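You operate a simulated robot arm through the tools that you are given. There is no shell and no other tool. Be economical: measure what you need, move in short steps, check, and stop when the job is done.

Carry out the task below with a simulated robot arm. There is one attempt and no reset: what you move stays moved.

JOB
Clamp the ochre block, press its gold leaf down and burnish it bright.
Fine: stop up to it, black knob at TIGHT; white pad first, then the polishing stone; both go back. Set down upright: polishing stone with green knob.

The check looks at the end state, three seconds after you hand in, the way a careful person would. Anything else that was tipped, shoved, dropped, spilled or broken makes it a failure.

ROBOT AND FRAMES
A 6-joint arm with a two-finger parallel gripper, fixed in place. Base frame: the origin is at the foot of the arm, x ahead of it, y to its left, z up; the work surface is at about z = 0. Units: m, rad, N and s.
With the tool pointing down near the work surface it reaches from about 0.14 to 0.58 m from the base axis. Its first joint turns from -1.152 to 1.152 rad. Payload 2.1 kg.
The TCP is the grasp point between the finger pads, 0.03 m short of the fingertips. In the tool frame z runs along the fingers and y along their closing line. Largest opening 0.094 m; finger width 0.028, thickness 0.01; the body of the gripper, 0.05 by 0.096 m, starts 0.055 m behind the TCP.
Orientation is that of the tool frame in the base frame, as a unit quaternion [x, y, z, w]. With the fingers straight down and closing along the base's y, the tool's x points along the base's -x, its y along +y and its z along -z.

CONTROLS
- The arm moves only by the tool apply_moves. Its argument "plan" is a list of rows, each a list of 7 numbers: the turn, a rotation vector about the base's x, y, z in units of 180 degrees (1.0 is 180 degrees), then the shift along the base's x, y, z in units of 150 mm (1.0 is 150 mm), then the closure, from 0 (fully open) to 1 (shut). In form: [[wx, wy, wz, tx, ty, tz, jaw], ...]. A call has 1 to 12 rows; each row is the pose to reach, as a shift and turn from the pose commanded when the call began. A call with a number of a shift or a turn outside -1 to 1 is refused whole. Rows are played at 5 a second. More than 0.05 m and 0.15 rad between two rows, or a gripper value outside its range, and nothing of the call is played. Where a pose cannot be reached the arm comes as near as it can. A force on the tool above 40 N (or 10 N above the force at the start of the call, whichever is more), or a blocked arm, ends the call early, and 0.2 s more pass. Each finger travels about 0.072 m/s and halts on what it meets, pressing with about 34 N; the grip force reading is that of the motor and also rises with nothing between the fingers. The clock runs only during rows and for 0.2 s after the last one: add rows that repeat a pose to give the fingers time. The reply holds the time, the measured pose of the TCP, the force on the tool along the base axes, the opening and the grip force, in the units named above and with some noise, with the torque about the TCP (base axes, N m) and any sound that the robot's microphone picked up, and new pictures: "views" is both (left out), scene, wrist or none.
- Cameras (640 x 400 px; columns grow to the right, rows downward): "scene" is fixed at [0.0579, -0.3774, 0.5065]; the picture's right is [0.79, -0.62, 0.00], its down [-0.29, -0.37, -0.88] and it looks along [0.54, 0.69, -0.47] (base axes); focal length 301 px, centre (320, 200). "wrist" rides on the gripper at [0.076, 0.014, -0.103] in the tool frame; the picture's right is [-0.18, 0.98, 0.00], its down [-0.75, -0.14, -0.64] and it looks along [-0.63, -0.12, 0.77] (tool axes); focal length 243 px, centre (320, 200).
- pixel_to_xyz(camera, pixels): for up to 12 pixels [column, row] of the newest picture of that camera ("zoom" is the newest enlarged one), the place [x, y, z] in the base frame of the surface seen there, good to about 0.002 m, but the place of the scene camera against the robot may be out by one fixed shift of up to 0.018 m in any direction. It takes no simulated time.
- zoom(camera, box): a new picture of the part [left, top, right, bottom] of that camera's present view, enlarged. It takes no simulated time.
- close_job(): hands the job in; it is judged then, once.

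Go step by step. Measure first, check grasps and placings, and put right what went wrong. The budget is 80 turns and 200 pictures, counting those below and the enlarged ones. Unless the task says otherwise, let go and move clear before handing in, and close with one line.

The tools are called after "Emit:" by a JSON object that holds its "op" and its "data". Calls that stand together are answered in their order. apply_moves: Moves the arm, as the interface text tells. Its arguments: {"type":"object","properties":{"plan":{"type":"array"},"views":{"type":"string","enum":["both","scene","wrist","none"]}},"required":["plan"]} The other tools are called the same way: pixel_to_xyz (camera, pixels) gives the place of the surface under pixels of a picture; zoom (camera, box) takes an enlarged picture of a part of a camera's view; close_job () hands the job in.

At the start:

```text
t: 0.0
eef_pos: [0.3727, -0.0386, 0.299]
tcp_rot: [0.0, 1.0, 0.001, 0.0]
contact_force: [0.0, 0.2, 0.2]
torque: [0.01, -0.03, 0.02]
gripper_width: 0.0941
grasp_force: 0.0
```

scene: 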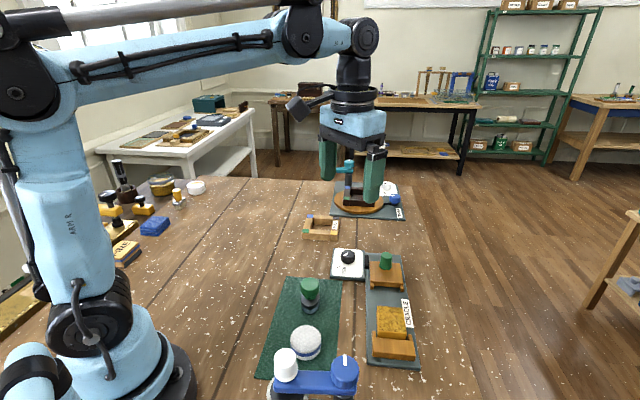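
wrist: 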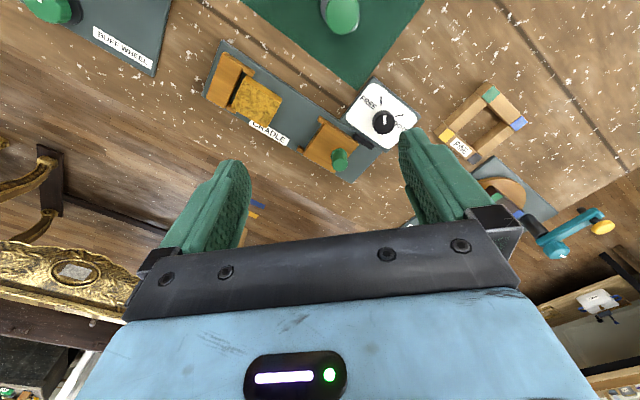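

The scene shows the cradle around (390,310), the black knob dial at (347,260), and the green mat with a green-knobbed tool at (309,290) and a white pad at (306,342). I'll zoom in on these before measuring.

Emit:
{"op": "zoom", "data": {"camera": "scene", "box": [240, 220, 440, 400]}}

Emit:
{"op": "zoom", "data": {"camera": "wrist", "box": [180, 0, 440, 190]}}

Emit:
{"op": "pixel_to_xyz", "data": {"camera": "wrist", "pixels": [[383, 120], [256, 100], [225, 75], [338, 158], [330, 140], [342, 12], [210, 95], [355, 175], [380, 85], [400, 110], [240, 85], [275, 120]]}}

Emit:
{"op": "pixel_to_xyz", "data": {"camera": "scene", "pixels": [[309, 286], [306, 340], [347, 256], [386, 258], [391, 320], [393, 347], [345, 362], [286, 358], [385, 275], [312, 308], [400, 220], [325, 345]]}}

```text
2.22 times, centred on (340, 310) of scene
```

zoom: 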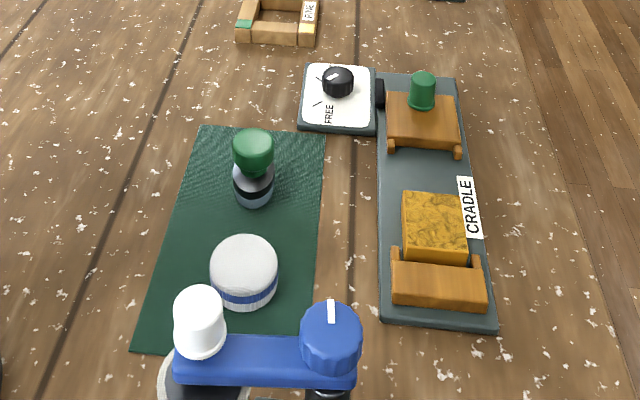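

```text
2.11 times, centred on (310, 95) of wrist
```

zoom: 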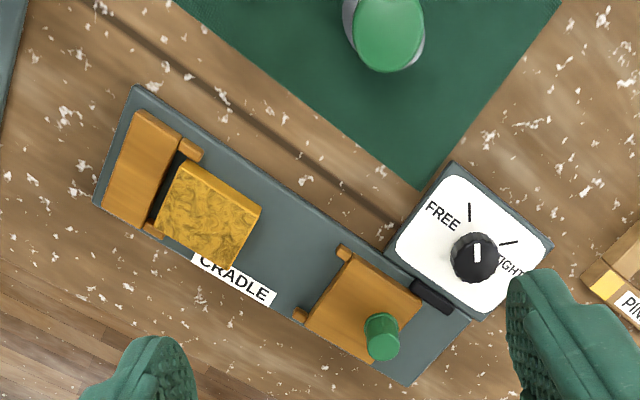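

```text
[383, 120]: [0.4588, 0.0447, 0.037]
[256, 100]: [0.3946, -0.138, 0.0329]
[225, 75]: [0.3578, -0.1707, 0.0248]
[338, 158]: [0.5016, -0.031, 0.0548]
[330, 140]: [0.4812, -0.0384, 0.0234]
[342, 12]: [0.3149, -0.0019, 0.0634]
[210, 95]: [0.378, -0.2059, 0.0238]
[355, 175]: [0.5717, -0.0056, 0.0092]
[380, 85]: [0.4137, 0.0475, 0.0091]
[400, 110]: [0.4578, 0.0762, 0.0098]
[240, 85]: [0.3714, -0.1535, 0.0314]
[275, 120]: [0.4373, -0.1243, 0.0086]
```

```text
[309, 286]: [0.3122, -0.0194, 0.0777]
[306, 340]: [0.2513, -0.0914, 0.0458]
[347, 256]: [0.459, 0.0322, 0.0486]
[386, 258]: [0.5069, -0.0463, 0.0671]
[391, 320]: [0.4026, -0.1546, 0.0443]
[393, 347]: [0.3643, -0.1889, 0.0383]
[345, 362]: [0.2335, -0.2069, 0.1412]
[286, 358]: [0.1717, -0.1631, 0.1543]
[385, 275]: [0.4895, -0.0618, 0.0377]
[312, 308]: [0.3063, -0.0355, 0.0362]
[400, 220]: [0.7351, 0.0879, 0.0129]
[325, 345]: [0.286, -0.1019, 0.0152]
```

The wrist view gives the stop knob at (0.502,-0.031), the block at (0.395,-0.138) and the dial at (0.459,0.045). The scene camera reads about (+0.005,-0.015,+0.012) off. I'll move the arm back so the wrist camera can see the mat and the rail together.

Emit:
{"op": "apply_moves", "data": {"plan": [[0, 0, 0, -0.3, -0.05, 0, 0], [0, 0, 0, -0.6, -0.1, 0, 0], [0, 0, 0, -0.9, -0.15, 0, 0], [0, 0, 0, -0.9, -0.15, 0, 0]]}}

```text
t: 1.0
eef_pos: [0.2381, -0.0604, 0.295]
tcp_rot: [0.0, 1.0, 0.002, 0.001]
contact_force: [-0.4, 0.6, 0.3]
torque: [0.02, -0.03, 0.01]
gripper_width: 0.094
grasp_force: 0.0
```

scene: 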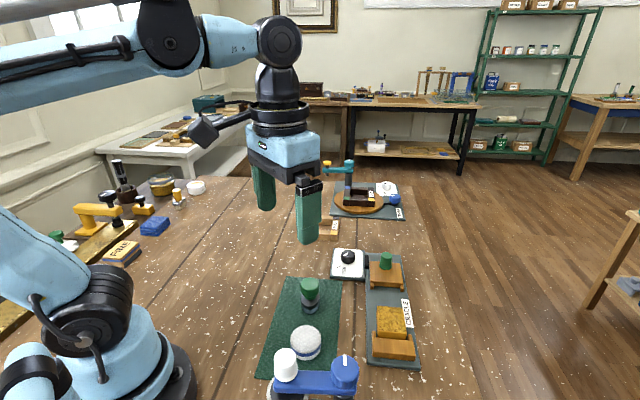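
wrist: 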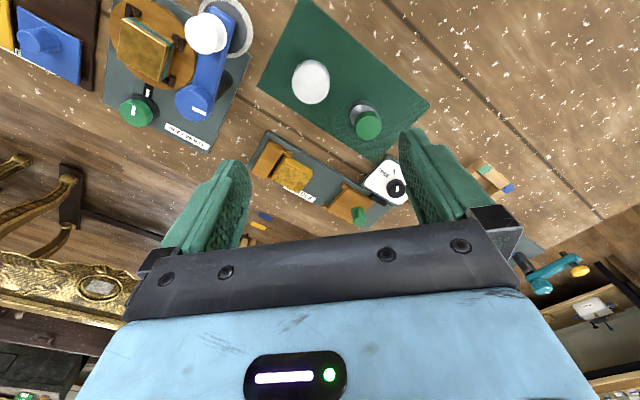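

Now the mat, pad, stone, cradle and the buff-wheel machine (blue) are all in the wrist view. I'll zoom in and measure.

Emit:
{"op": "zoom", "data": {"camera": "wrist", "box": [230, 0, 450, 240]}}

Emit:
{"op": "pixel_to_xyz", "data": {"camera": "wrist", "pixels": [[310, 82], [296, 78], [326, 86], [368, 125], [360, 108], [397, 187], [358, 214], [345, 203], [292, 174], [207, 30], [192, 100], [305, 0]]}}

```text
1.67 times, centred on (340, 120) of wrist
```

zoom: 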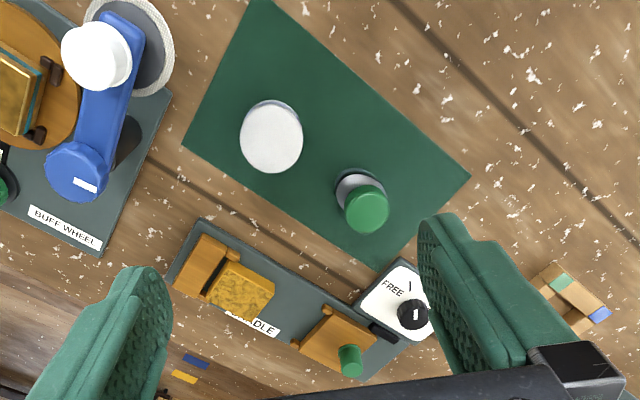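

```text
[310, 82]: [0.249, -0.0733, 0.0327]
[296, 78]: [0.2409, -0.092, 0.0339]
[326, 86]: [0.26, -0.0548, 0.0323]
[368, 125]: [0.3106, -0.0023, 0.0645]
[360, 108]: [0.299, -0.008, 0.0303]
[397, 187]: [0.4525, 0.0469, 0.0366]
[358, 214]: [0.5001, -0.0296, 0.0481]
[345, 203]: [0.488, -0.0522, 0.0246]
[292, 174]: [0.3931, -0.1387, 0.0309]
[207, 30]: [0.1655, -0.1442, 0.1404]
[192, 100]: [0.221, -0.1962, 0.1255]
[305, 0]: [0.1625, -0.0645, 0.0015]
```

I need exact rail geometry, so I'll move above the cradle a little lower.

Emit:
{"op": "apply_moves", "data": {"plan": [[0, 0, 0, 0.3, 0, -0.12, 0], [0, 0, 0, 0.6, 0, -0.24, 0], [0, 0, 0, 0.85, 0, -0.35, 0], [0, 0, 0, 0.85, 0, -0.35, 0]], "views": "wrist"}}

Emit:
{"op": "zoom", "data": {"camera": "wrist", "box": [160, 0, 440, 175]}}

```text
t: 2.0
eef_pos: [0.3693, -0.0619, 0.2405]
tcp_rot: [0.0, 1.0, 0.0, 0.001]
contact_force: [0.1, 0.5, -0.3]
torque: [-0.01, -0.02, 0.01]
gripper_width: 0.0939
grasp_force: 0.0
```

wrist: 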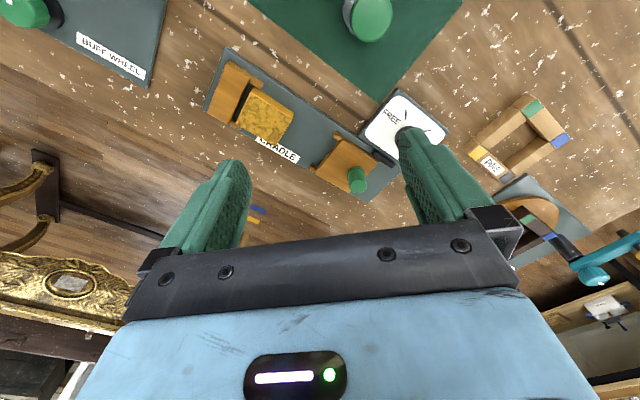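

```text
2.29 times, centred on (300, 88) of wrist
```

zoom: 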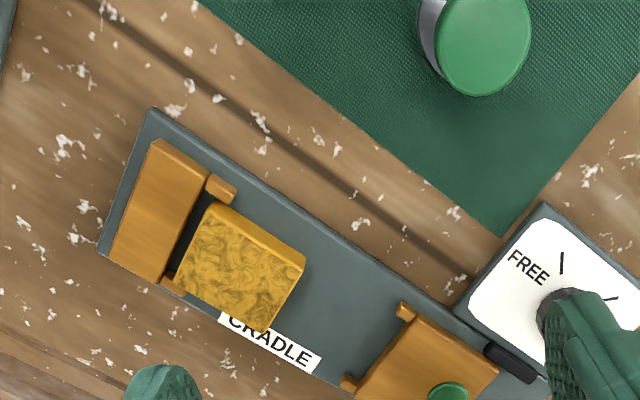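

The rail runs from upper left to lower right in this zoom. I'll measure its edges, the block corners and the stop face.

Emit:
{"op": "pixel_to_xyz", "data": {"camera": "zoom", "pixels": [[160, 117], [430, 286], [216, 209], [299, 254], [264, 326], [178, 284], [403, 306], [346, 383], [420, 321], [490, 367], [449, 390], [365, 390]]}}

Emit:
{"op": "pixel_to_xyz", "data": {"camera": "wrist", "pixels": [[358, 176], [355, 187], [349, 173], [366, 180], [357, 184], [230, 68], [238, 82], [215, 110]]}}

```text
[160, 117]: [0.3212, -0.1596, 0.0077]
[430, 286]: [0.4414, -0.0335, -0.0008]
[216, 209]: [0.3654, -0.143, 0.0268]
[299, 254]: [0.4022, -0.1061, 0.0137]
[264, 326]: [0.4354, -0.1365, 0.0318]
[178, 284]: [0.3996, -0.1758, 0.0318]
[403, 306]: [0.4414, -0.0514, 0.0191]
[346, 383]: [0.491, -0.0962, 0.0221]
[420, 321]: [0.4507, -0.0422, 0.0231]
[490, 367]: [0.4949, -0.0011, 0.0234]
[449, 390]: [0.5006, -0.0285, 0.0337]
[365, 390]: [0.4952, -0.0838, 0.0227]
```

```text
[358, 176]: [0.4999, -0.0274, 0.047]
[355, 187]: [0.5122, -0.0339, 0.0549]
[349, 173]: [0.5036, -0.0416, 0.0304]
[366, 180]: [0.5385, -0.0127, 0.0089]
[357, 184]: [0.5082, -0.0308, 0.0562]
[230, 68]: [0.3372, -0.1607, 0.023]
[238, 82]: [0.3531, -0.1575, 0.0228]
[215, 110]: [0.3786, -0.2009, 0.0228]
```

The rail axis is about 45°: the block centre is near (0.400,-0.140), the stop's body face near (0.473,-0.063) and the stop knob near (0.507,-0.030) with its top at 0.056. I'll go above the stop knob and turn -45°, so the jaws close along the rail.

Emit:
{"op": "apply_moves", "data": {"plan": [[0, 0, -0.042, 0.16, 0.035, -0.1, 0], [0, 0, -0.084, 0.32, 0.07, -0.2, 0.1], [0, 0, -0.126, 0.48, 0.105, -0.35, 0.2], [0, 0, -0.168, 0.64, 0.14, -0.5, 0.3], [0, 0, -0.21, 0.8, 0.175, -0.6, 0.4], [0, 0, -0.25, 0.94, 0.207, -0.68, 0.4], [0, 0, -0.25, 0.94, 0.207, -0.68, 0.4]]}}

```text
t: 3.6
eef_pos: [0.5062, -0.0304, 0.1403]
tcp_rot: [0.383, 0.924, 0.0, 0.002]
contact_force: [0.2, 0.3, -0.3]
torque: [0.01, -0.02, 0.0]
gripper_width: 0.0565
grasp_force: 0.1
```

scene: 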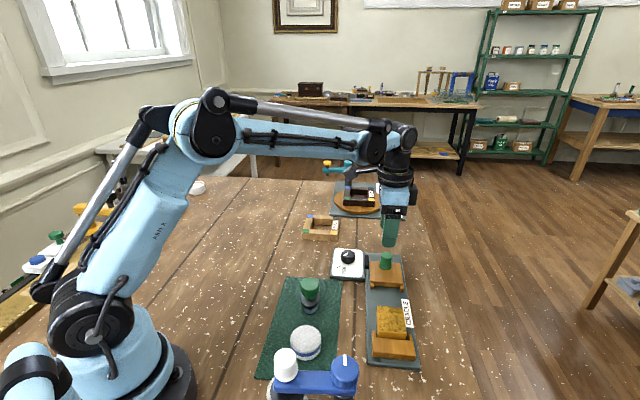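
wrist: 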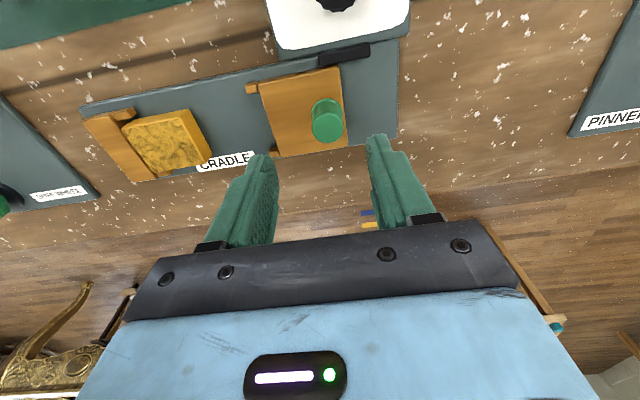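

The jaws straddle the line of the green stop knob at (327,125). I'll measure it again from here, along with the block and the dial bar.

Emit:
{"op": "zoom", "data": {"camera": "wrist", "box": [80, 0, 420, 200]}}

Emit:
{"op": "pixel_to_xyz", "data": {"camera": "wrist", "pixels": [[327, 125], [313, 126], [341, 124], [327, 137], [262, 90], [275, 150], [339, 72], [345, 140], [124, 125], [195, 112], [208, 155], [140, 170]]}}

```text
1.88 times, centred on (250, 100) of wrist
```

zoom: 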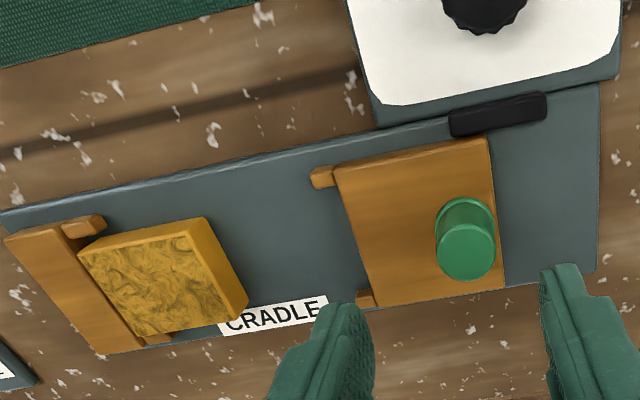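

```text
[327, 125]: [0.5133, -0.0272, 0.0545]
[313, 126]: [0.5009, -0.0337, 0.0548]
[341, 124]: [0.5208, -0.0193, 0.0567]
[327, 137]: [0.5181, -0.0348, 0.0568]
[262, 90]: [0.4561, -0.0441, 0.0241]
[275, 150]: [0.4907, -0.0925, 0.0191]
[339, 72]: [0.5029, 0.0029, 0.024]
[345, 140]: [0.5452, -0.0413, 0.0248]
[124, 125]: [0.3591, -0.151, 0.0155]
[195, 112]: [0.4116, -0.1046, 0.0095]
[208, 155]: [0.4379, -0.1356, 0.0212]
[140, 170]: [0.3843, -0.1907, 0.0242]
```

The knob is centred at about (0.512,-0.029). I'll descend to z≈0.062 so the fingertips stay above the stop body (top 0.024), then close.

Emit:
{"op": "apply_moves", "data": {"plan": [[0, 0, 0, 0.04, 0.01, -0.2, 0.4], [0, 0, 0, 0.04, 0.01, -0.4, 0.4], [0, 0, 0, 0.04, 0.01, -0.52, 0.4], [0, 0, 0, 0.04, 0.01, -0.52, 0.4], [0, 0, 0, 0.04, 0.01, -0.52, 0.7], [0, 0, 0, 0.04, 0.01, -0.52, 0.9], [0, 0, 0, 0.04, 0.01, -0.52, 0.9]]}}

```text
t: 5.2
eef_pos: [0.5126, -0.0293, 0.0655]
tcp_rot: [0.383, 0.924, 0.0, 0.0]
contact_force: [-13.2, -6.6, -7.7]
torque: [0.27, 0.02, -0.06]
gripper_width: 0.0249
grasp_force: 45.5
```

scene: 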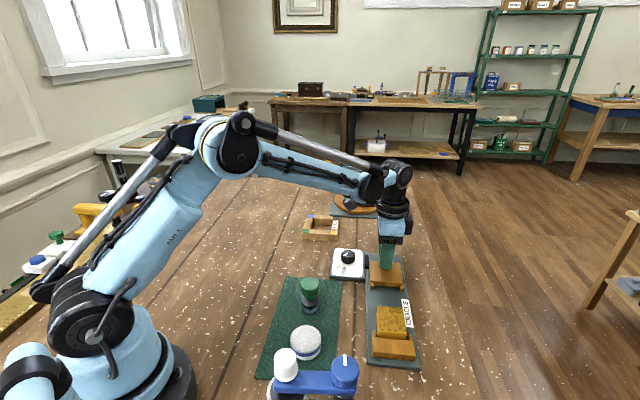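
wrist: 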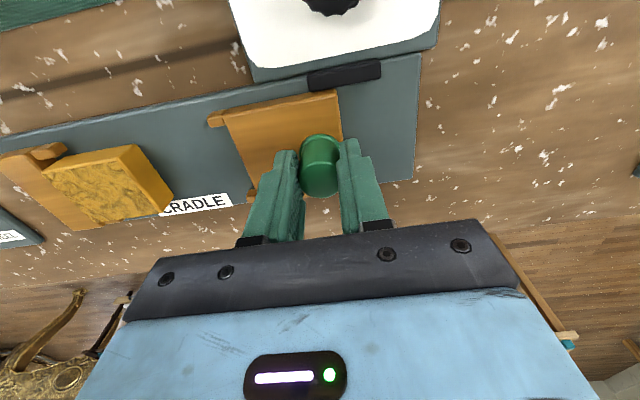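

I'm gripping the knob (opening 0.025). I'll slide the stop 55 mm toward the block along -45° and look.

Emit:
{"op": "apply_moves", "data": {"plan": [[0, 0, 0, -0.05, -0.05, 0, 0.9], [0, 0, 0, -0.1, -0.1, 0, 0.9], [0, 0, 0, -0.15, -0.15, 0, 0.9], [0, 0, 0, -0.2, -0.2, 0, 0.9], [0, 0, 0, -0.26, -0.26, 0, 0.9], [0, 0, 0, -0.26, -0.26, 0, 0.9]]}}

```text
t: 5.8
eef_pos: [0.4994, -0.0413, 0.0647]
tcp_rot: [0.381, 0.925, 0.0, 0.001]
contact_force: [-0.6, -0.5, -5.2]
torque: [-0.19, 0.55, 0.0]
gripper_width: 0.0247
grasp_force: 44.6
stopped in row 3: the force on the tool passed its limit at 42 N (the readings are from after the stop); the commanded pose is now the measured one
```

scene: 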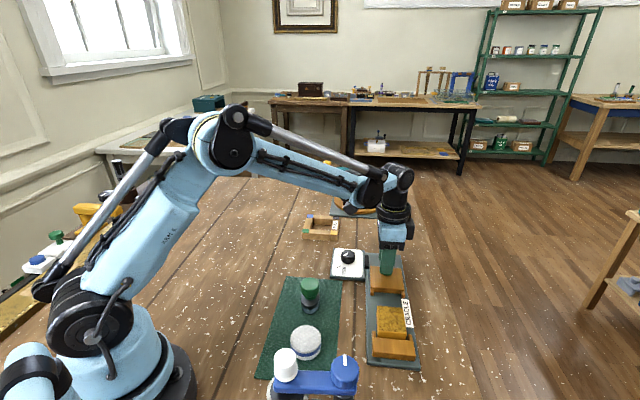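
wrist: 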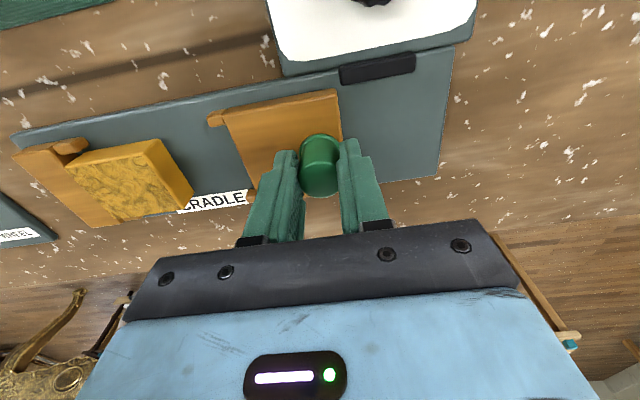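

The stop slid 18 mm, then the force limit tripped. I'll continue more slowly, with smaller steps.

Emit:
{"op": "apply_moves", "data": {"plan": [[0, 0, 0, -0.02, -0.02, 0, 0.9], [0, 0, 0, -0.04, -0.04, 0, 0.9], [0, 0, 0, -0.06, -0.06, 0, 0.9], [0, 0, 0, -0.08, -0.08, 0, 0.9], [0, 0, 0, -0.1, -0.1, 0, 0.9], [0, 0, 0, -0.12, -0.12, 0, 0.9], [0, 0, 0, -0.14, -0.14, 0, 0.9], [0, 0, 0, -0.14, -0.14, 0, 0.9]], "views": "wrist"}}

```text
t: 7.6
eef_pos: [0.4771, -0.0625, 0.0665]
tcp_rot: [0.382, 0.924, 0.0, 0.002]
contact_force: [8.4, -9.2, 1.6]
torque: [-0.09, 0.61, -0.12]
gripper_width: 0.025
grasp_force: 44.5
```

wrist: 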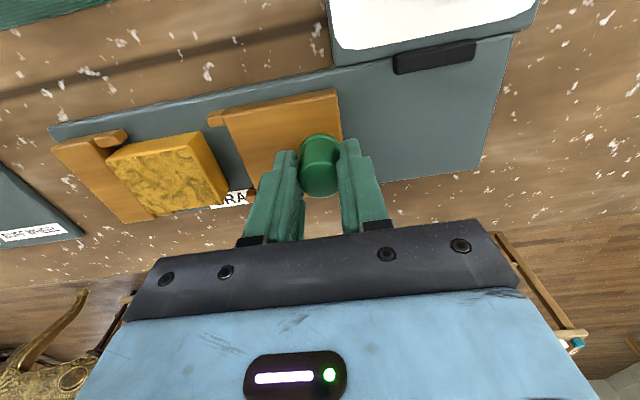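

It's sliding well, with a sideways load of (8,-9) N, so the rail is a bit steeper than 45°. I'll correct for that and go on another 20 mm.

Emit:
{"op": "apply_moves", "data": {"plan": [[0, 0, 0, -0.01, -0.03, 0, 0.9], [0, 0, 0, -0.027, -0.053, 0, 0.9], [0, 0, 0, -0.045, -0.075, 0, 0.9], [0, 0, 0, -0.063, -0.097, 0, 0.9], [0, 0, 0, -0.08, -0.12, 0, 0.9], [0, 0, 0, -0.08, -0.12, 0, 0.9]], "views": "wrist"}}

Emit:
{"op": "zoom", "data": {"camera": "wrist", "box": [50, 60, 370, 260]}}

```text
t: 8.7
eef_pos: [0.4668, -0.0744, 0.0668]
tcp_rot: [0.38, 0.925, 0.002, -0.006]
contact_force: [-0.9, 0.9, -0.8]
torque: [-0.45, 0.14, 0.0]
gripper_width: 0.0248
grasp_force: 45.0
stopped in row 5: the force on the tool passed its limit at 41 N (the readings are from after the stop); the commanded pose is now the measured one
```

wrist: 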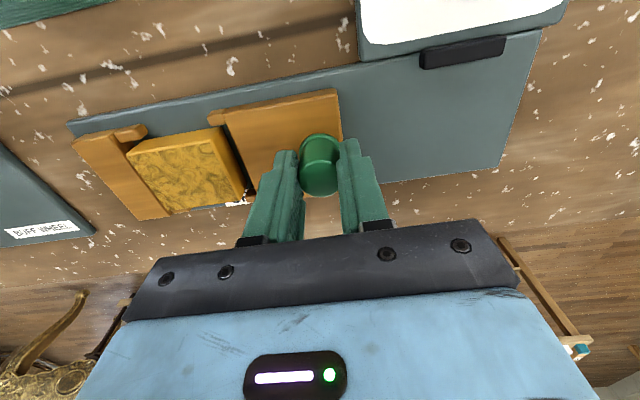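

```text
2.00 times, centred on (210, 160) of wrist
```

zoom: 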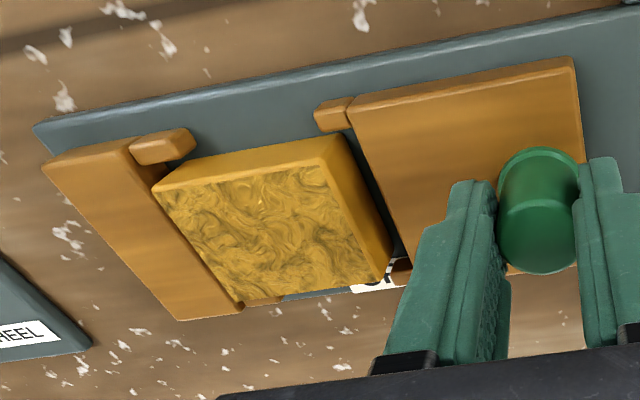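

The stop is now nearly at the block, with a thin dark gap at (185,110) of the crop. I'll creep on to find out whether it touches.

Emit:
{"op": "apply_moves", "data": {"plan": [[0, 0, 0, -0.01, -0.01, 0, 0.9], [0, 0, 0, -0.02, -0.02, 0, 0.9], [0, 0, 0, -0.03, -0.03, 0, 0.9], [0, 0, 0, -0.04, -0.04, 0, 0.9], [0, 0, 0, -0.04, -0.04, 0, 0.9]], "views": "wrist"}}

Emit:
{"op": "zoom", "data": {"camera": "wrist", "box": [50, 60, 370, 260]}}

```text
t: 9.9
eef_pos: [0.4605, -0.0816, 0.0662]
tcp_rot: [0.379, 0.925, 0.003, -0.004]
contact_force: [6.1, -4.8, 15.4]
torque: [-0.55, 0.06, -0.03]
gripper_width: 0.0249
grasp_force: 45.0
```

wrist: 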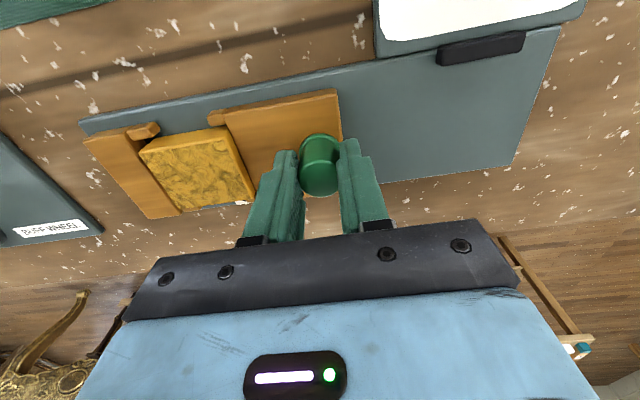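

```text
2.00 times, centred on (210, 160) of wrist
```

zoom: 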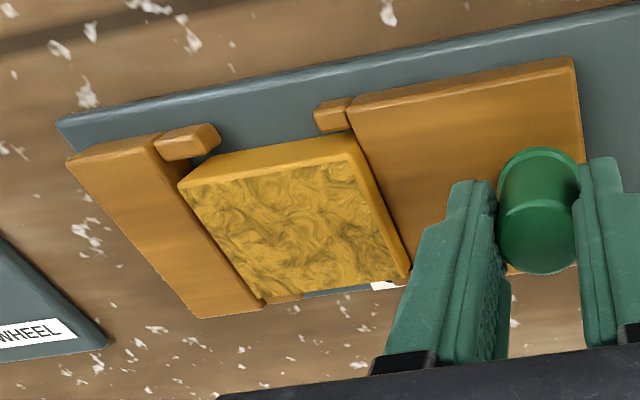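

The gap has closed visually. I'll creep on once more to feel firm contact.

Emit:
{"op": "apply_moves", "data": {"plan": [[0, 0, 0, -0.008, -0.012, -0.005, 0.9], [0, 0, 0, -0.016, -0.022, -0.01, 0.9], [0, 0, 0, -0.024, -0.032, -0.01, 0.9], [0, 0, 0, -0.024, -0.032, -0.01, 0.9]], "views": "wrist"}}

Emit:
{"op": "zoom", "data": {"camera": "wrist", "box": [50, 60, 370, 260]}}

```text
t: 10.6
eef_pos: [0.4591, -0.0836, 0.0663]
tcp_rot: [0.379, 0.925, 0.003, -0.006]
contact_force: [0.0, -0.7, 6.4]
torque: [-0.41, 0.14, -0.03]
gripper_width: 0.0249
grasp_force: 44.9
stopped in row 3: the force on the tool passed its limit at 41 N (the readings are from after the stop); the commanded pose is now the measured one
```

wrist: 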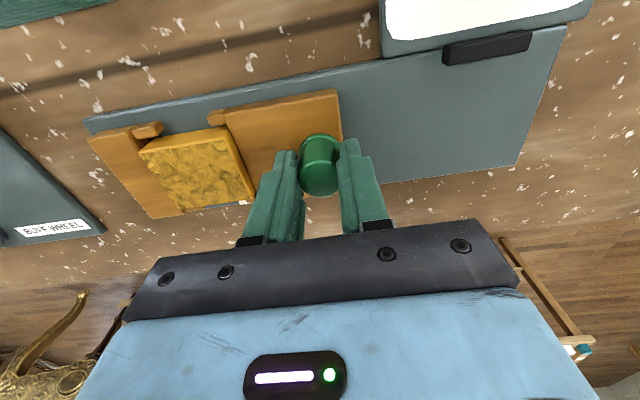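

```text
2.00 times, centred on (210, 160) of wrist
```

zoom: 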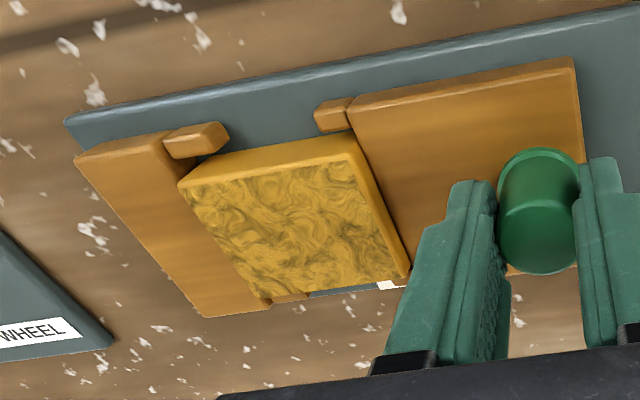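

The block has moved with the stop and now sits flush against the fixed jaw. One more small push will confirm it's seated.

Emit:
{"op": "apply_moves", "data": {"plan": [[0, 0, 0, -0.01, -0.012, 0, 0.9], [0, 0, 0, -0.02, -0.024, 0, 0.9], [0, 0, 0, -0.03, -0.036, 0, 0.9]], "views": "wrist"}}

Emit:
{"op": "zoom", "data": {"camera": "wrist", "box": [50, 60, 370, 260]}}

```text
t: 11.3
eef_pos: [0.4547, -0.087, 0.0651]
tcp_rot: [0.378, 0.926, 0.007, -0.005]
contact_force: [16.0, 14.3, 4.1]
torque: [0.28, 0.62, -0.15]
gripper_width: 0.0253
grasp_force: 44.6
```

wrist: 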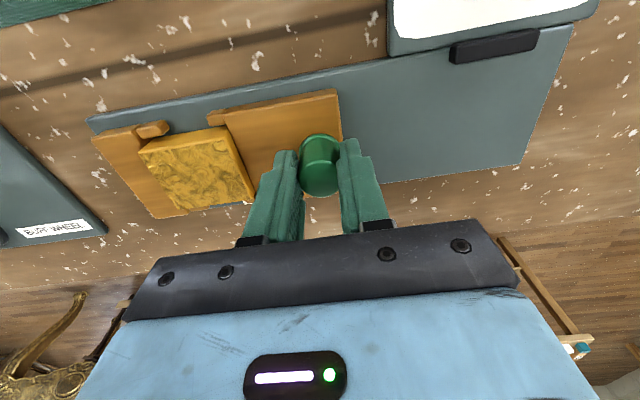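

```text
2.00 times, centred on (210, 160) of wrist
```

zoom: 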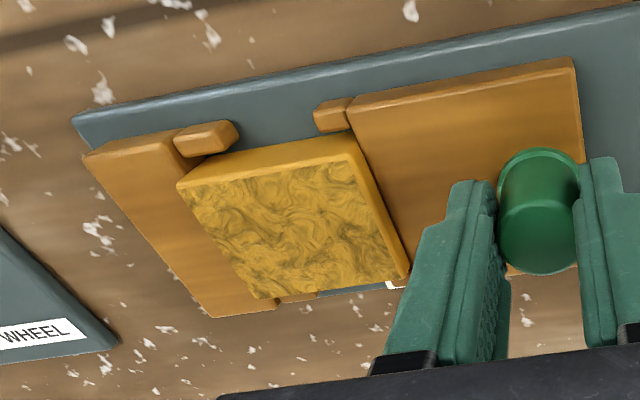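

There's now a 21 N opposing force along the rail. One more short push will show whether it still moves.

Emit:
{"op": "apply_moves", "data": {"plan": [[0, 0, 0, -0.01, -0.01, 0, 0.9], [0, 0, 0, -0.02, -0.02, 0, 0.9], [0, 0, 0, -0.03, -0.03, 0, 0.9], [0, 0, 0, -0.03, -0.03, 0, 0.9]]}}

Emit:
{"op": "zoom", "data": {"camera": "wrist", "box": [50, 60, 370, 260]}}

Emit:
{"op": "zoom", "data": {"camera": "scene", "box": [320, 230, 440, 380]}}

```text
t: 11.8
eef_pos: [0.4542, -0.0883, 0.0661]
tcp_rot: [0.376, 0.926, 0.01, -0.003]
contact_force: [4.8, 3.2, -0.5]
torque: [-0.41, 0.52, 0.0]
gripper_width: 0.0251
grasp_force: 44.6
stopped in row 2: the force on the tool passed its limit at 42 N (the readings are from after the stop); the commanded pose is now the measured one
```

scene: 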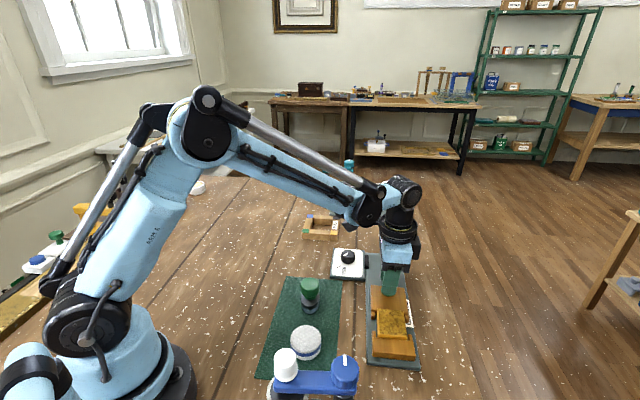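
wrist: 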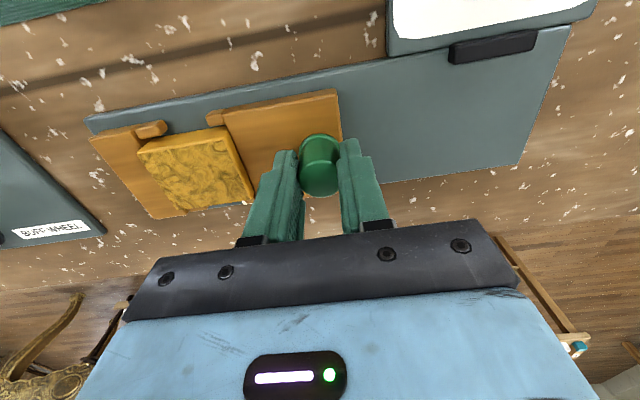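

```text
2.00 times, centred on (210, 160) of wrist
```

zoom: 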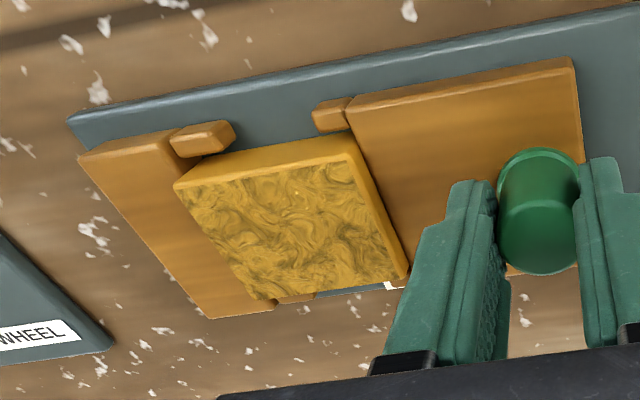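

```text
2.67 times, centred on (380, 305) of scene
```

zoom: 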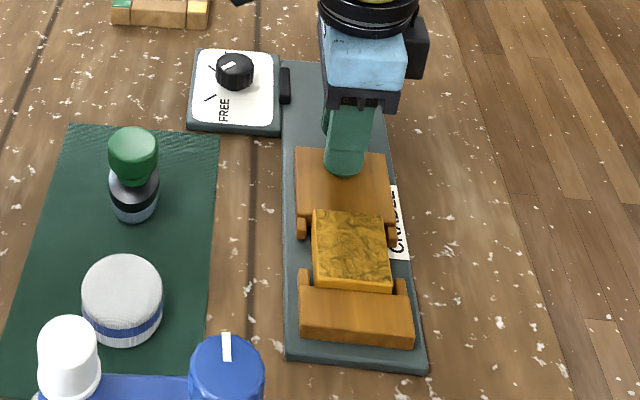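

It no longer advances, and the scene zoom shows the block sandwiched between stop and jaw. I'll release slightly, rise, and move toward the dial to look at it.

Emit:
{"op": "apply_moves", "data": {"plan": [[0, 0, 0, 0, 0, 0, 0.75], [0, 0, 0, 0, 0, 0, 0.6], [0, 0, 0, 0, 0, 0.15, 0.6], [0, 0, 0, 0, 0, 0.45, 0.6], [0, 0, 0, -0.15, 0.15, 0.7, 0.5], [0, 0, 0, -0.25, 0.35, 0.9, 0.5], [0, 0, 0, -0.25, 0.45, 0.9, 0.5], [0, 0, 0, -0.25, 0.45, 0.9, 0.5]]}}

Emit:
{"op": "zoom", "data": {"camera": "wrist", "box": [60, 0, 420, 220]}}

```text
t: 13.7
eef_pos: [0.4192, -0.019, 0.2026]
tcp_rot: [0.377, 0.926, 0.01, -0.004]
contact_force: [0.0, 0.5, 0.9]
torque: [-0.02, 0.01, 0.02]
gripper_width: 0.0469
grasp_force: 0.1
```

scene: 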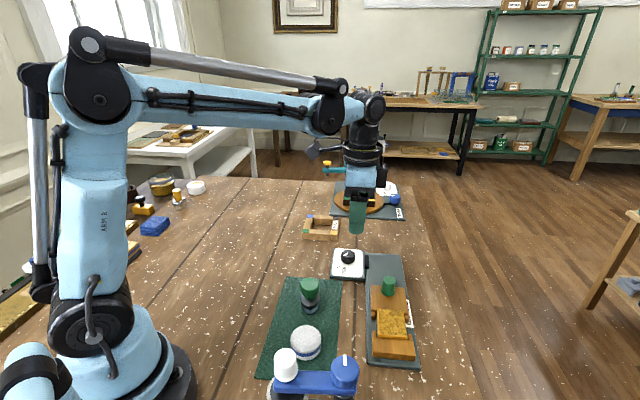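
wrist: 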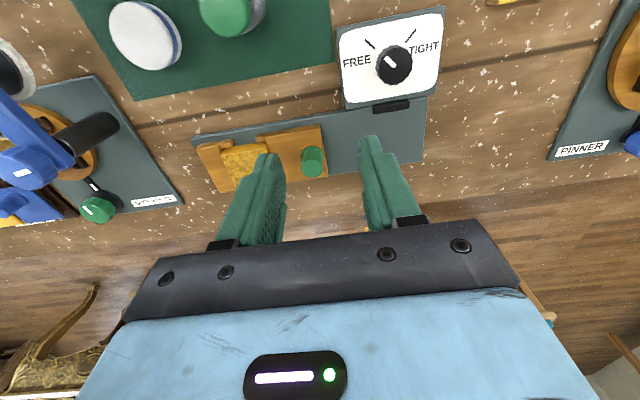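

```text
1.78 times, centred on (240, 110) of wrist
```

zoom: 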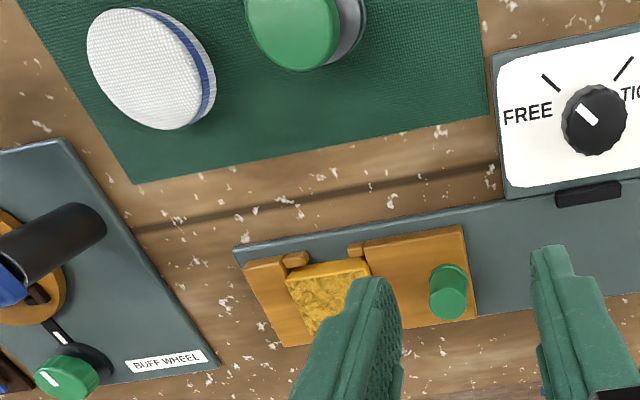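

The stop stayed put. I'll take a close look at the dial at (394,65).

Emit:
{"op": "zoom", "data": {"camera": "wrist", "box": [325, 0, 455, 115]}}

Emit:
{"op": "pixel_to_xyz", "data": {"camera": "wrist", "pixels": [[394, 66], [378, 67], [411, 65], [395, 48], [395, 83], [386, 57], [393, 67], [370, 44], [411, 36], [360, 95], [440, 20], [342, 40]]}}

```text
3.48 times, centred on (390, 58) of wrist
```

zoom: 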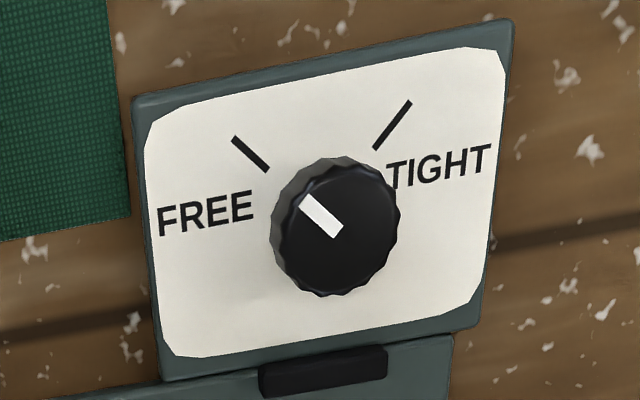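

```text
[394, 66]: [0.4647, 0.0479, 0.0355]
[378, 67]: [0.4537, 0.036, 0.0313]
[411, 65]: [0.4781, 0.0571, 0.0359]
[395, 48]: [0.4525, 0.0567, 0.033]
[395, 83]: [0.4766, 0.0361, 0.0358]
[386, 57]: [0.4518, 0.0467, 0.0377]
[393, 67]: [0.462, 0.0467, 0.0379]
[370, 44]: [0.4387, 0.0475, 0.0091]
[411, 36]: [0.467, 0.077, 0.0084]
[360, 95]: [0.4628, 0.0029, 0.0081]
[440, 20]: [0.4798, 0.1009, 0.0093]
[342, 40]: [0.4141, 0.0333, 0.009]
```

The dial knob centre is (0.4645,0.047) with its top at 0.037. The FREE tick points along -x and TIGHT along +y, so it needs a 90° clockwise turn. I'll straighten the tool and go above the knob.

Emit:
{"op": "apply_moves", "data": {"plan": [[-0.001, 0, 0.041, 0.05, 0.08, -0.1, 0.4], [-0.002, -0.001, 0.082, 0.1, 0.16, -0.2, 0.3], [-0.003, -0.001, 0.123, 0.16, 0.24, -0.35, 0.3], [-0.004, -0.002, 0.164, 0.22, 0.32, -0.5, 0.3], [-0.005, -0.002, 0.205, 0.27, 0.4, -0.6, 0.3], [-0.0065, -0.0026, 0.246, 0.302, 0.44, -0.65, 0.3], [-0.0065, -0.0026, 0.246, 0.302, 0.44, -0.65, 0.3]]}}

Emit:
{"op": "zoom", "data": {"camera": "wrist", "box": [180, 0, 460, 240]}}

```text
t: 15.2
eef_pos: [0.4649, 0.0475, 0.1033]
tcp_rot: [-0.001, 1.0, -0.001, 0.001]
contact_force: [0.2, -0.6, -0.5]
torque: [-0.01, 0.01, 0.01]
gripper_width: 0.0658
grasp_force: 0.1
```

scene: 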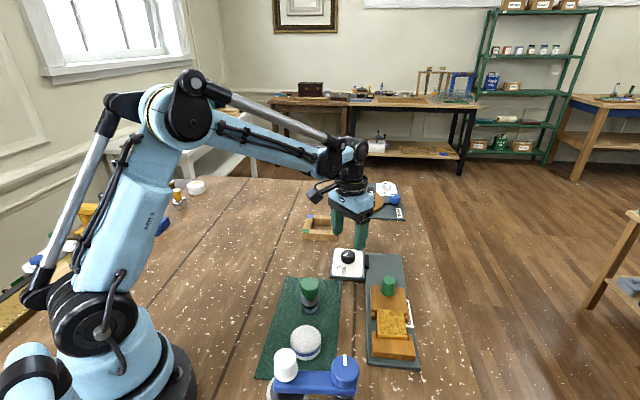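
wrist: 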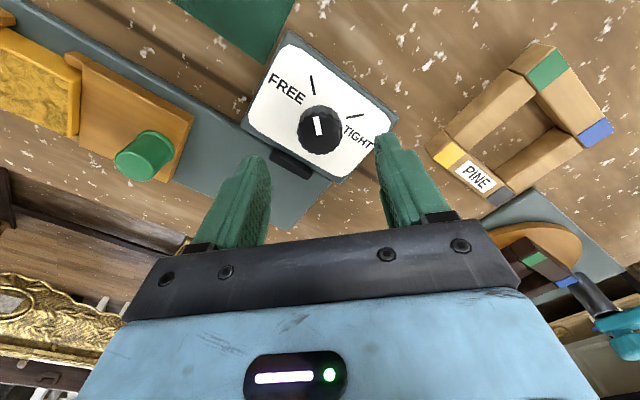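

```text
1.67 times, centred on (320, 120) of wrist
```

zoom: 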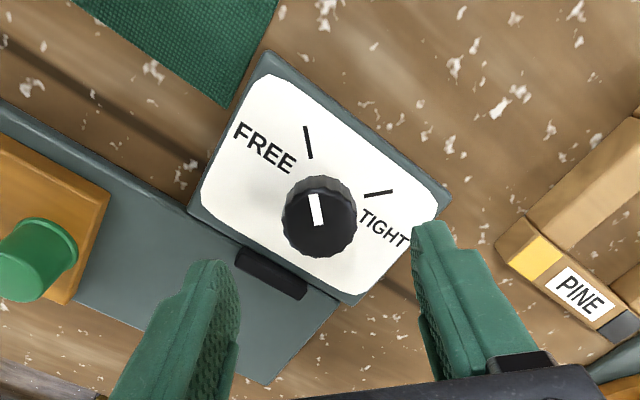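

The pointer is at FREE and the gripper straddles the knob. I'll do a quick centre check before descending.

Emit:
{"op": "pixel_to_xyz", "data": {"camera": "wrist", "pixels": [[320, 132], [299, 130], [341, 134], [320, 118], [320, 153], [316, 91], [350, 117], [319, 134]]}}

```text
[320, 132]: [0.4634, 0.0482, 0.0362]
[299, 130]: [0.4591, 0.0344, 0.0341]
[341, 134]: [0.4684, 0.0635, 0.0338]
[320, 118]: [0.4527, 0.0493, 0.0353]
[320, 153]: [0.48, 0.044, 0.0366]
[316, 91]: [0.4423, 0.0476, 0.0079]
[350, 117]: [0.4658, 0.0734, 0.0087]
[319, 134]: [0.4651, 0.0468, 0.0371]
```

The centre is confirmed at (0.465,0.0475). I'll descend to z≈0.044 and grip.

Emit:
{"op": "apply_moves", "data": {"plan": [[0, 0, 0, 0, 0, -0.15, 0.3], [0, 0, 0, 0, 0, -0.3, 0.3], [0, 0, 0, 0, 0, -0.39, 0.3], [0, 0, 0, 0, 0, -0.39, 0.3], [0, 0, 0, 0, 0, -0.39, 0.6], [0, 0, 0, 0, 0, -0.39, 0.85], [0, 0, 0, 0, 0, -0.39, 0.85]], "views": "wrist"}}

```text
t: 16.9
eef_pos: [0.4648, 0.0454, 0.0463]
tcp_rot: [0.001, 1.0, -0.002, 0.0]
contact_force: [1.2, -11.3, -9.0]
torque: [0.03, 0.02, -0.05]
gripper_width: 0.0335
grasp_force: 44.7
```

wrist: 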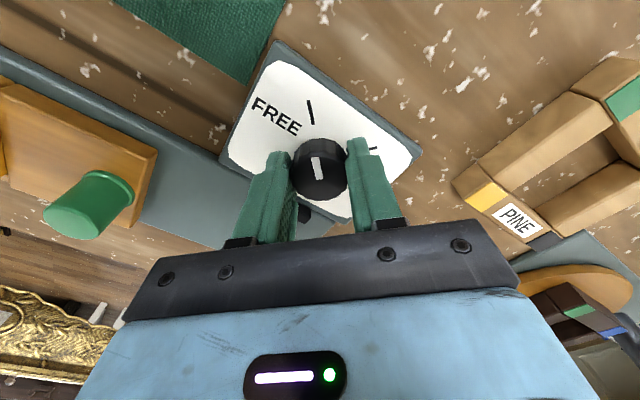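

Gripped (0.0335). The knob centre sits about 2 mm toward -y, so I'll compensate and turn 90° clockwise.

Emit:
{"op": "apply_moves", "data": {"plan": [[0, 0, -0.045, 0, -0.014, 0, 0.85], [0, 0, -0.09, 0, -0.014, 0, 0.85], [0, 0, -0.135, 0, -0.014, 0, 0.85], [0, 0, -0.18, 0, -0.014, 0, 0.85], [0, 0, -0.225, 0, -0.014, 0, 0.85], [0, 0, -0.27, 0, -0.014, 0, 0.85], [0, 0, -0.315, 0, -0.014, 0, 0.85], [0, 0, -0.36, 0, -0.014, 0, 0.85], [0, 0, -0.405, 0, -0.014, 0, 0.85], [0, 0, -0.45, 0, -0.014, 0, 0.85], [0, 0, -0.495, 0, -0.014, 0, 0.85], [0, 0, -0.495, 0, -0.014, 0, 0.85]]}}

```text
t: 17.8
eef_pos: [0.4644, 0.0472, 0.0449]
tcp_rot: [0.251, 0.968, 0.003, 0.003]
contact_force: [2.6, 0.9, -4.1]
torque: [-0.02, 0.65, -0.02]
gripper_width: 0.0336
grasp_force: 45.0
stopped in row 4: the force on the tool passed its limit at 41 N (the readings are from after the stop); the commanded pose is now the measured one
```

scene: 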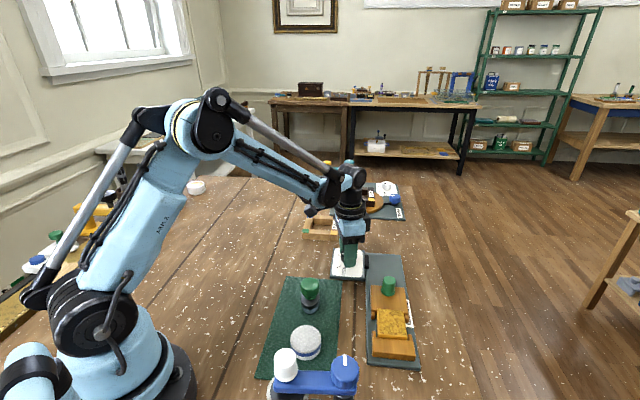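
wrist: 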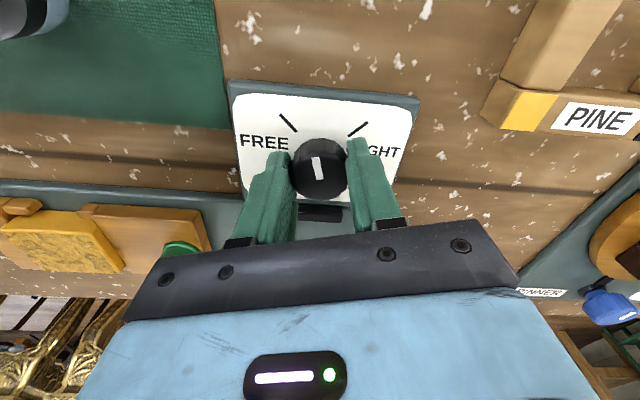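

The knob is turning with the gripper (29° so far). I'll continue more slowly.

Emit:
{"op": "apply_moves", "data": {"plan": [[0, 0, -0.025, 0, 0, 0, 0.85], [0, 0, -0.05, 0, 0, 0, 0.85], [0, 0, -0.075, 0, 0, 0, 0.85], [0, 0, -0.1, 0, 0, 0, 0.85], [0, 0, -0.125, 0, 0, 0, 0.85], [0, 0, -0.15, 0, 0, 0, 0.85], [0, 0, -0.175, 0, 0, 0, 0.85], [0, 0, -0.2, 0, 0, 0, 0.85], [0, 0, -0.225, 0, 0, 0, 0.85], [0, 0, -0.25, 0, 0, 0, 0.85], [0, 0, -0.275, 0, 0, 0, 0.85], [0, 0, -0.3, 0, 0, 0, 0.85]], "views": "wrist"}}

```text
t: 19.6
eef_pos: [0.4656, 0.0487, 0.0448]
tcp_rot: [0.533, 0.846, 0.003, 0.003]
contact_force: [-0.1, -0.9, 5.4]
torque: [0.01, 0.25, -0.01]
gripper_width: 0.0336
grasp_force: 45.1
stopped in row 9: the force on the tool passed its limit at 42 N (the readings are from after the stop); the commanded pose is now the measured one
```

wrist: 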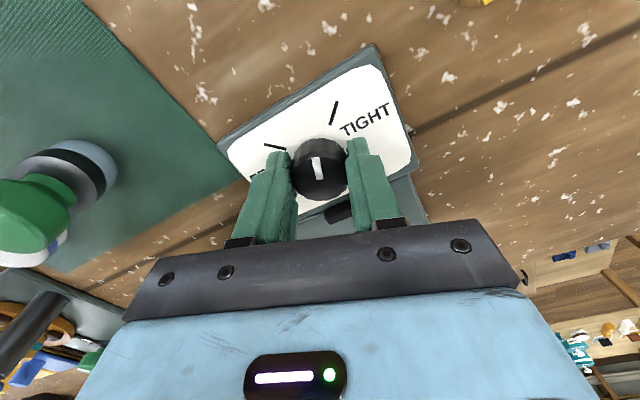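

At 64° now. Continuing for the remaining 26°.

Emit:
{"op": "apply_moves", "data": {"plan": [[0, 0, -0.025, 0, 0, 0, 0.85], [0, 0, -0.05, 0, 0, 0, 0.85], [0, 0, -0.075, 0, 0, 0, 0.85], [0, 0, -0.1, 0, 0, 0, 0.85], [0, 0, -0.125, 0, 0, 0, 0.85], [0, 0, -0.15, 0, 0, 0, 0.85], [0, 0, -0.15, 0, 0, 0, 0.85]], "views": "wrist"}}

Emit:
{"op": "zoom", "data": {"camera": "wrist", "box": [220, 40, 440, 220]}}

```text
t: 21.2
eef_pos: [0.4665, 0.0477, 0.0461]
tcp_rot: [0.716, 0.698, 0.001, 0.005]
contact_force: [-0.5, 0.8, 26.0]
torque: [-0.44, 0.39, 0.55]
gripper_width: 0.0338
grasp_force: 45.2
```

wrist: 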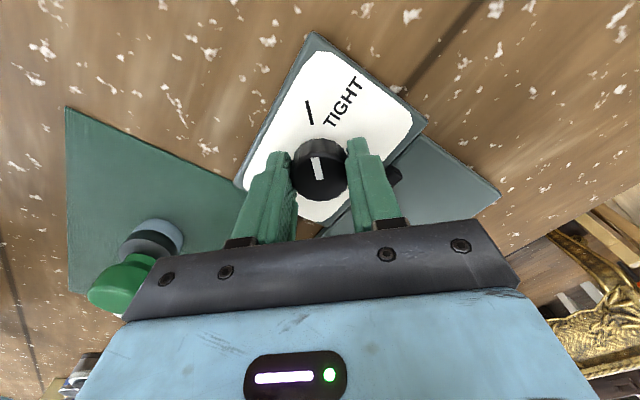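

```text
2.22 times, centred on (330, 130) of wrist
```

zoom: 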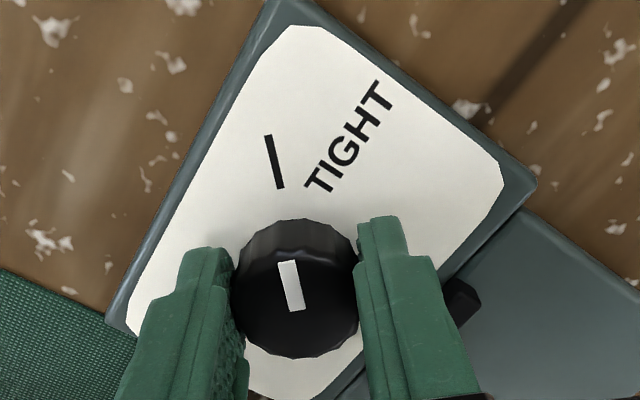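

The pointer lines up with the TIGHT tick, and the torque about z shows it's at its stop. I'll release and rise, then check the dial and the cradle.

Emit:
{"op": "apply_moves", "data": {"plan": [[0, 0, 0, 0, 0, 0, 0.6], [0, 0, 0, 0, 0, 0, 0.35], [0, 0, 0, 0, 0, 0.0, 0.3], [0, 0, 0, 0, 0, 0.2, 0.3], [0, 0, 0, 0, 0, 0.45, 0.3], [0, 0, 0, 0, 0, 0.75, 0.3], [0, 0, 0, -0.2, -0.2, 0.9, 0.3], [0, 0, 0, -0.4, -0.4, 0.9, 0.3], [0, 0, 0, -0.6, -0.6, 0.9, 0.3], [0, 0, 0, -0.6, -0.6, 0.9, 0.3]]}}

Emit:
{"op": "zoom", "data": {"camera": "scene", "box": [320, 230, 440, 380]}}

```text
t: 23.4
eef_pos: [0.3719, -0.0419, 0.1782]
tcp_rot: [0.716, 0.698, 0.001, 0.004]
contact_force: [0.2, 0.7, 0.3]
torque: [-0.02, 0.03, -0.02]
gripper_width: 0.0656
grasp_force: 0.0
```

scene: 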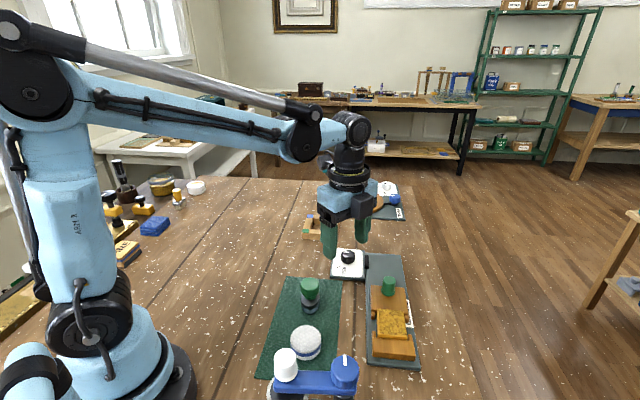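
wrist: 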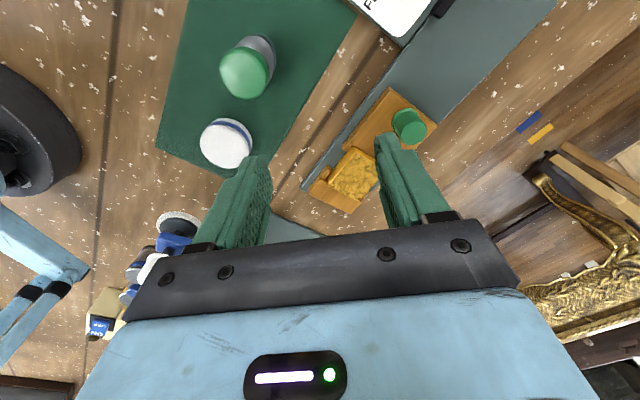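

```text
2.67 times, centred on (380, 305) of scene
```

zoom: 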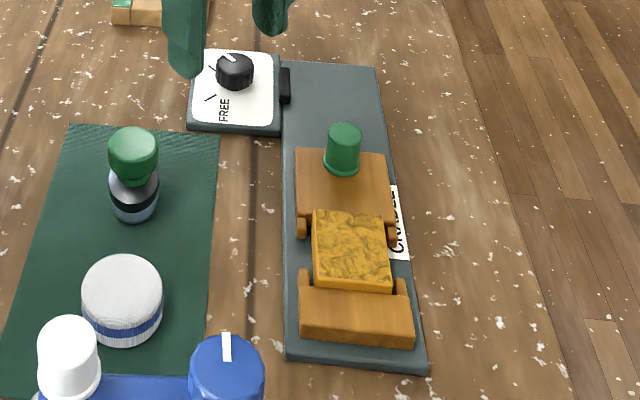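

The clamp is set. I'll measure the block's new corners, the pad and the stone from this wrist view.

Emit:
{"op": "zoom", "data": {"camera": "wrist", "box": [150, 20, 450, 220]}}

Emit:
{"op": "pixel_to_xyz", "data": {"camera": "wrist", "pixels": [[352, 150], [375, 170], [352, 197], [330, 178], [354, 174], [226, 147], [203, 148], [250, 146], [226, 126], [226, 167], [243, 76], [410, 128]]}}

```text
2.00 times, centred on (300, 120) of wrist
```

zoom: 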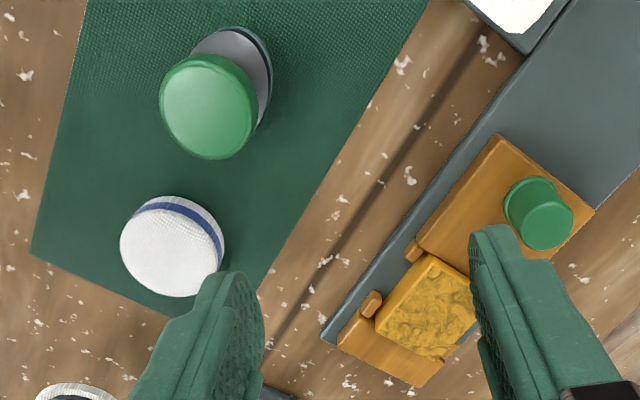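

```text
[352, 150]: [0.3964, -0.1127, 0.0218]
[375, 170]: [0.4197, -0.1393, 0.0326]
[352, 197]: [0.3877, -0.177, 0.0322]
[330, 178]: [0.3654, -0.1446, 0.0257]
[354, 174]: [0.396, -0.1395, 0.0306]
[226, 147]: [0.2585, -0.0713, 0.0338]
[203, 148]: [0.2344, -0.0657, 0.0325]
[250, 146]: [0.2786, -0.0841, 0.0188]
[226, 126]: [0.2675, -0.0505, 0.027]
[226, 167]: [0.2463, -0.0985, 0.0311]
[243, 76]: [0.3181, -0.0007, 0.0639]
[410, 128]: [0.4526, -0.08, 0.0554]
```

I'll refine the pad's top disc outline and the stone's knob and base from the zoom.

Emit:
{"op": "pixel_to_xyz", "data": {"camera": "zoom", "pixels": [[171, 252], [124, 245], [218, 262], [150, 212], [190, 294], [135, 275], [205, 225], [210, 108], [162, 100], [254, 118], [213, 56], [207, 156]]}}

Emit:
{"op": "zoom", "data": {"camera": "scene", "box": [265, 265, 345, 365]}}

```text
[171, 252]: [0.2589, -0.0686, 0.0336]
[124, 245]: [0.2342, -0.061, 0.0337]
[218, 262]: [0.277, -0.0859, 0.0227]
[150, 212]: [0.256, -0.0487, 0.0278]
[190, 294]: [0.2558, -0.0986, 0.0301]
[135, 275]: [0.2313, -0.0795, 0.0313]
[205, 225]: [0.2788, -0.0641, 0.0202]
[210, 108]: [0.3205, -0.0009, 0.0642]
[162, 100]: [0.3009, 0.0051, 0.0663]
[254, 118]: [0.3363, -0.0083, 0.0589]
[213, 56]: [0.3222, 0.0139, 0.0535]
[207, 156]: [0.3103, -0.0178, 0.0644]
```

```text
4.00 times, centred on (305, 315) of scene
```

zoom: 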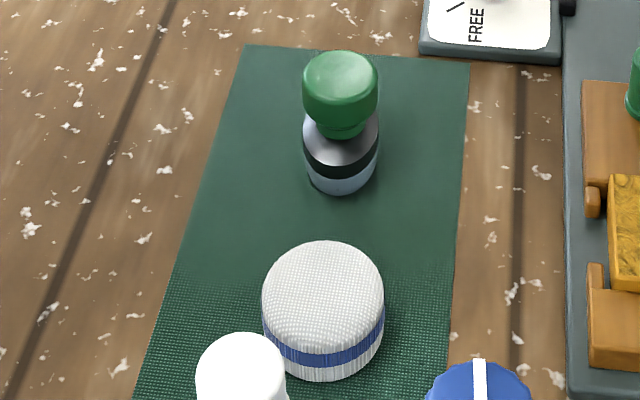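

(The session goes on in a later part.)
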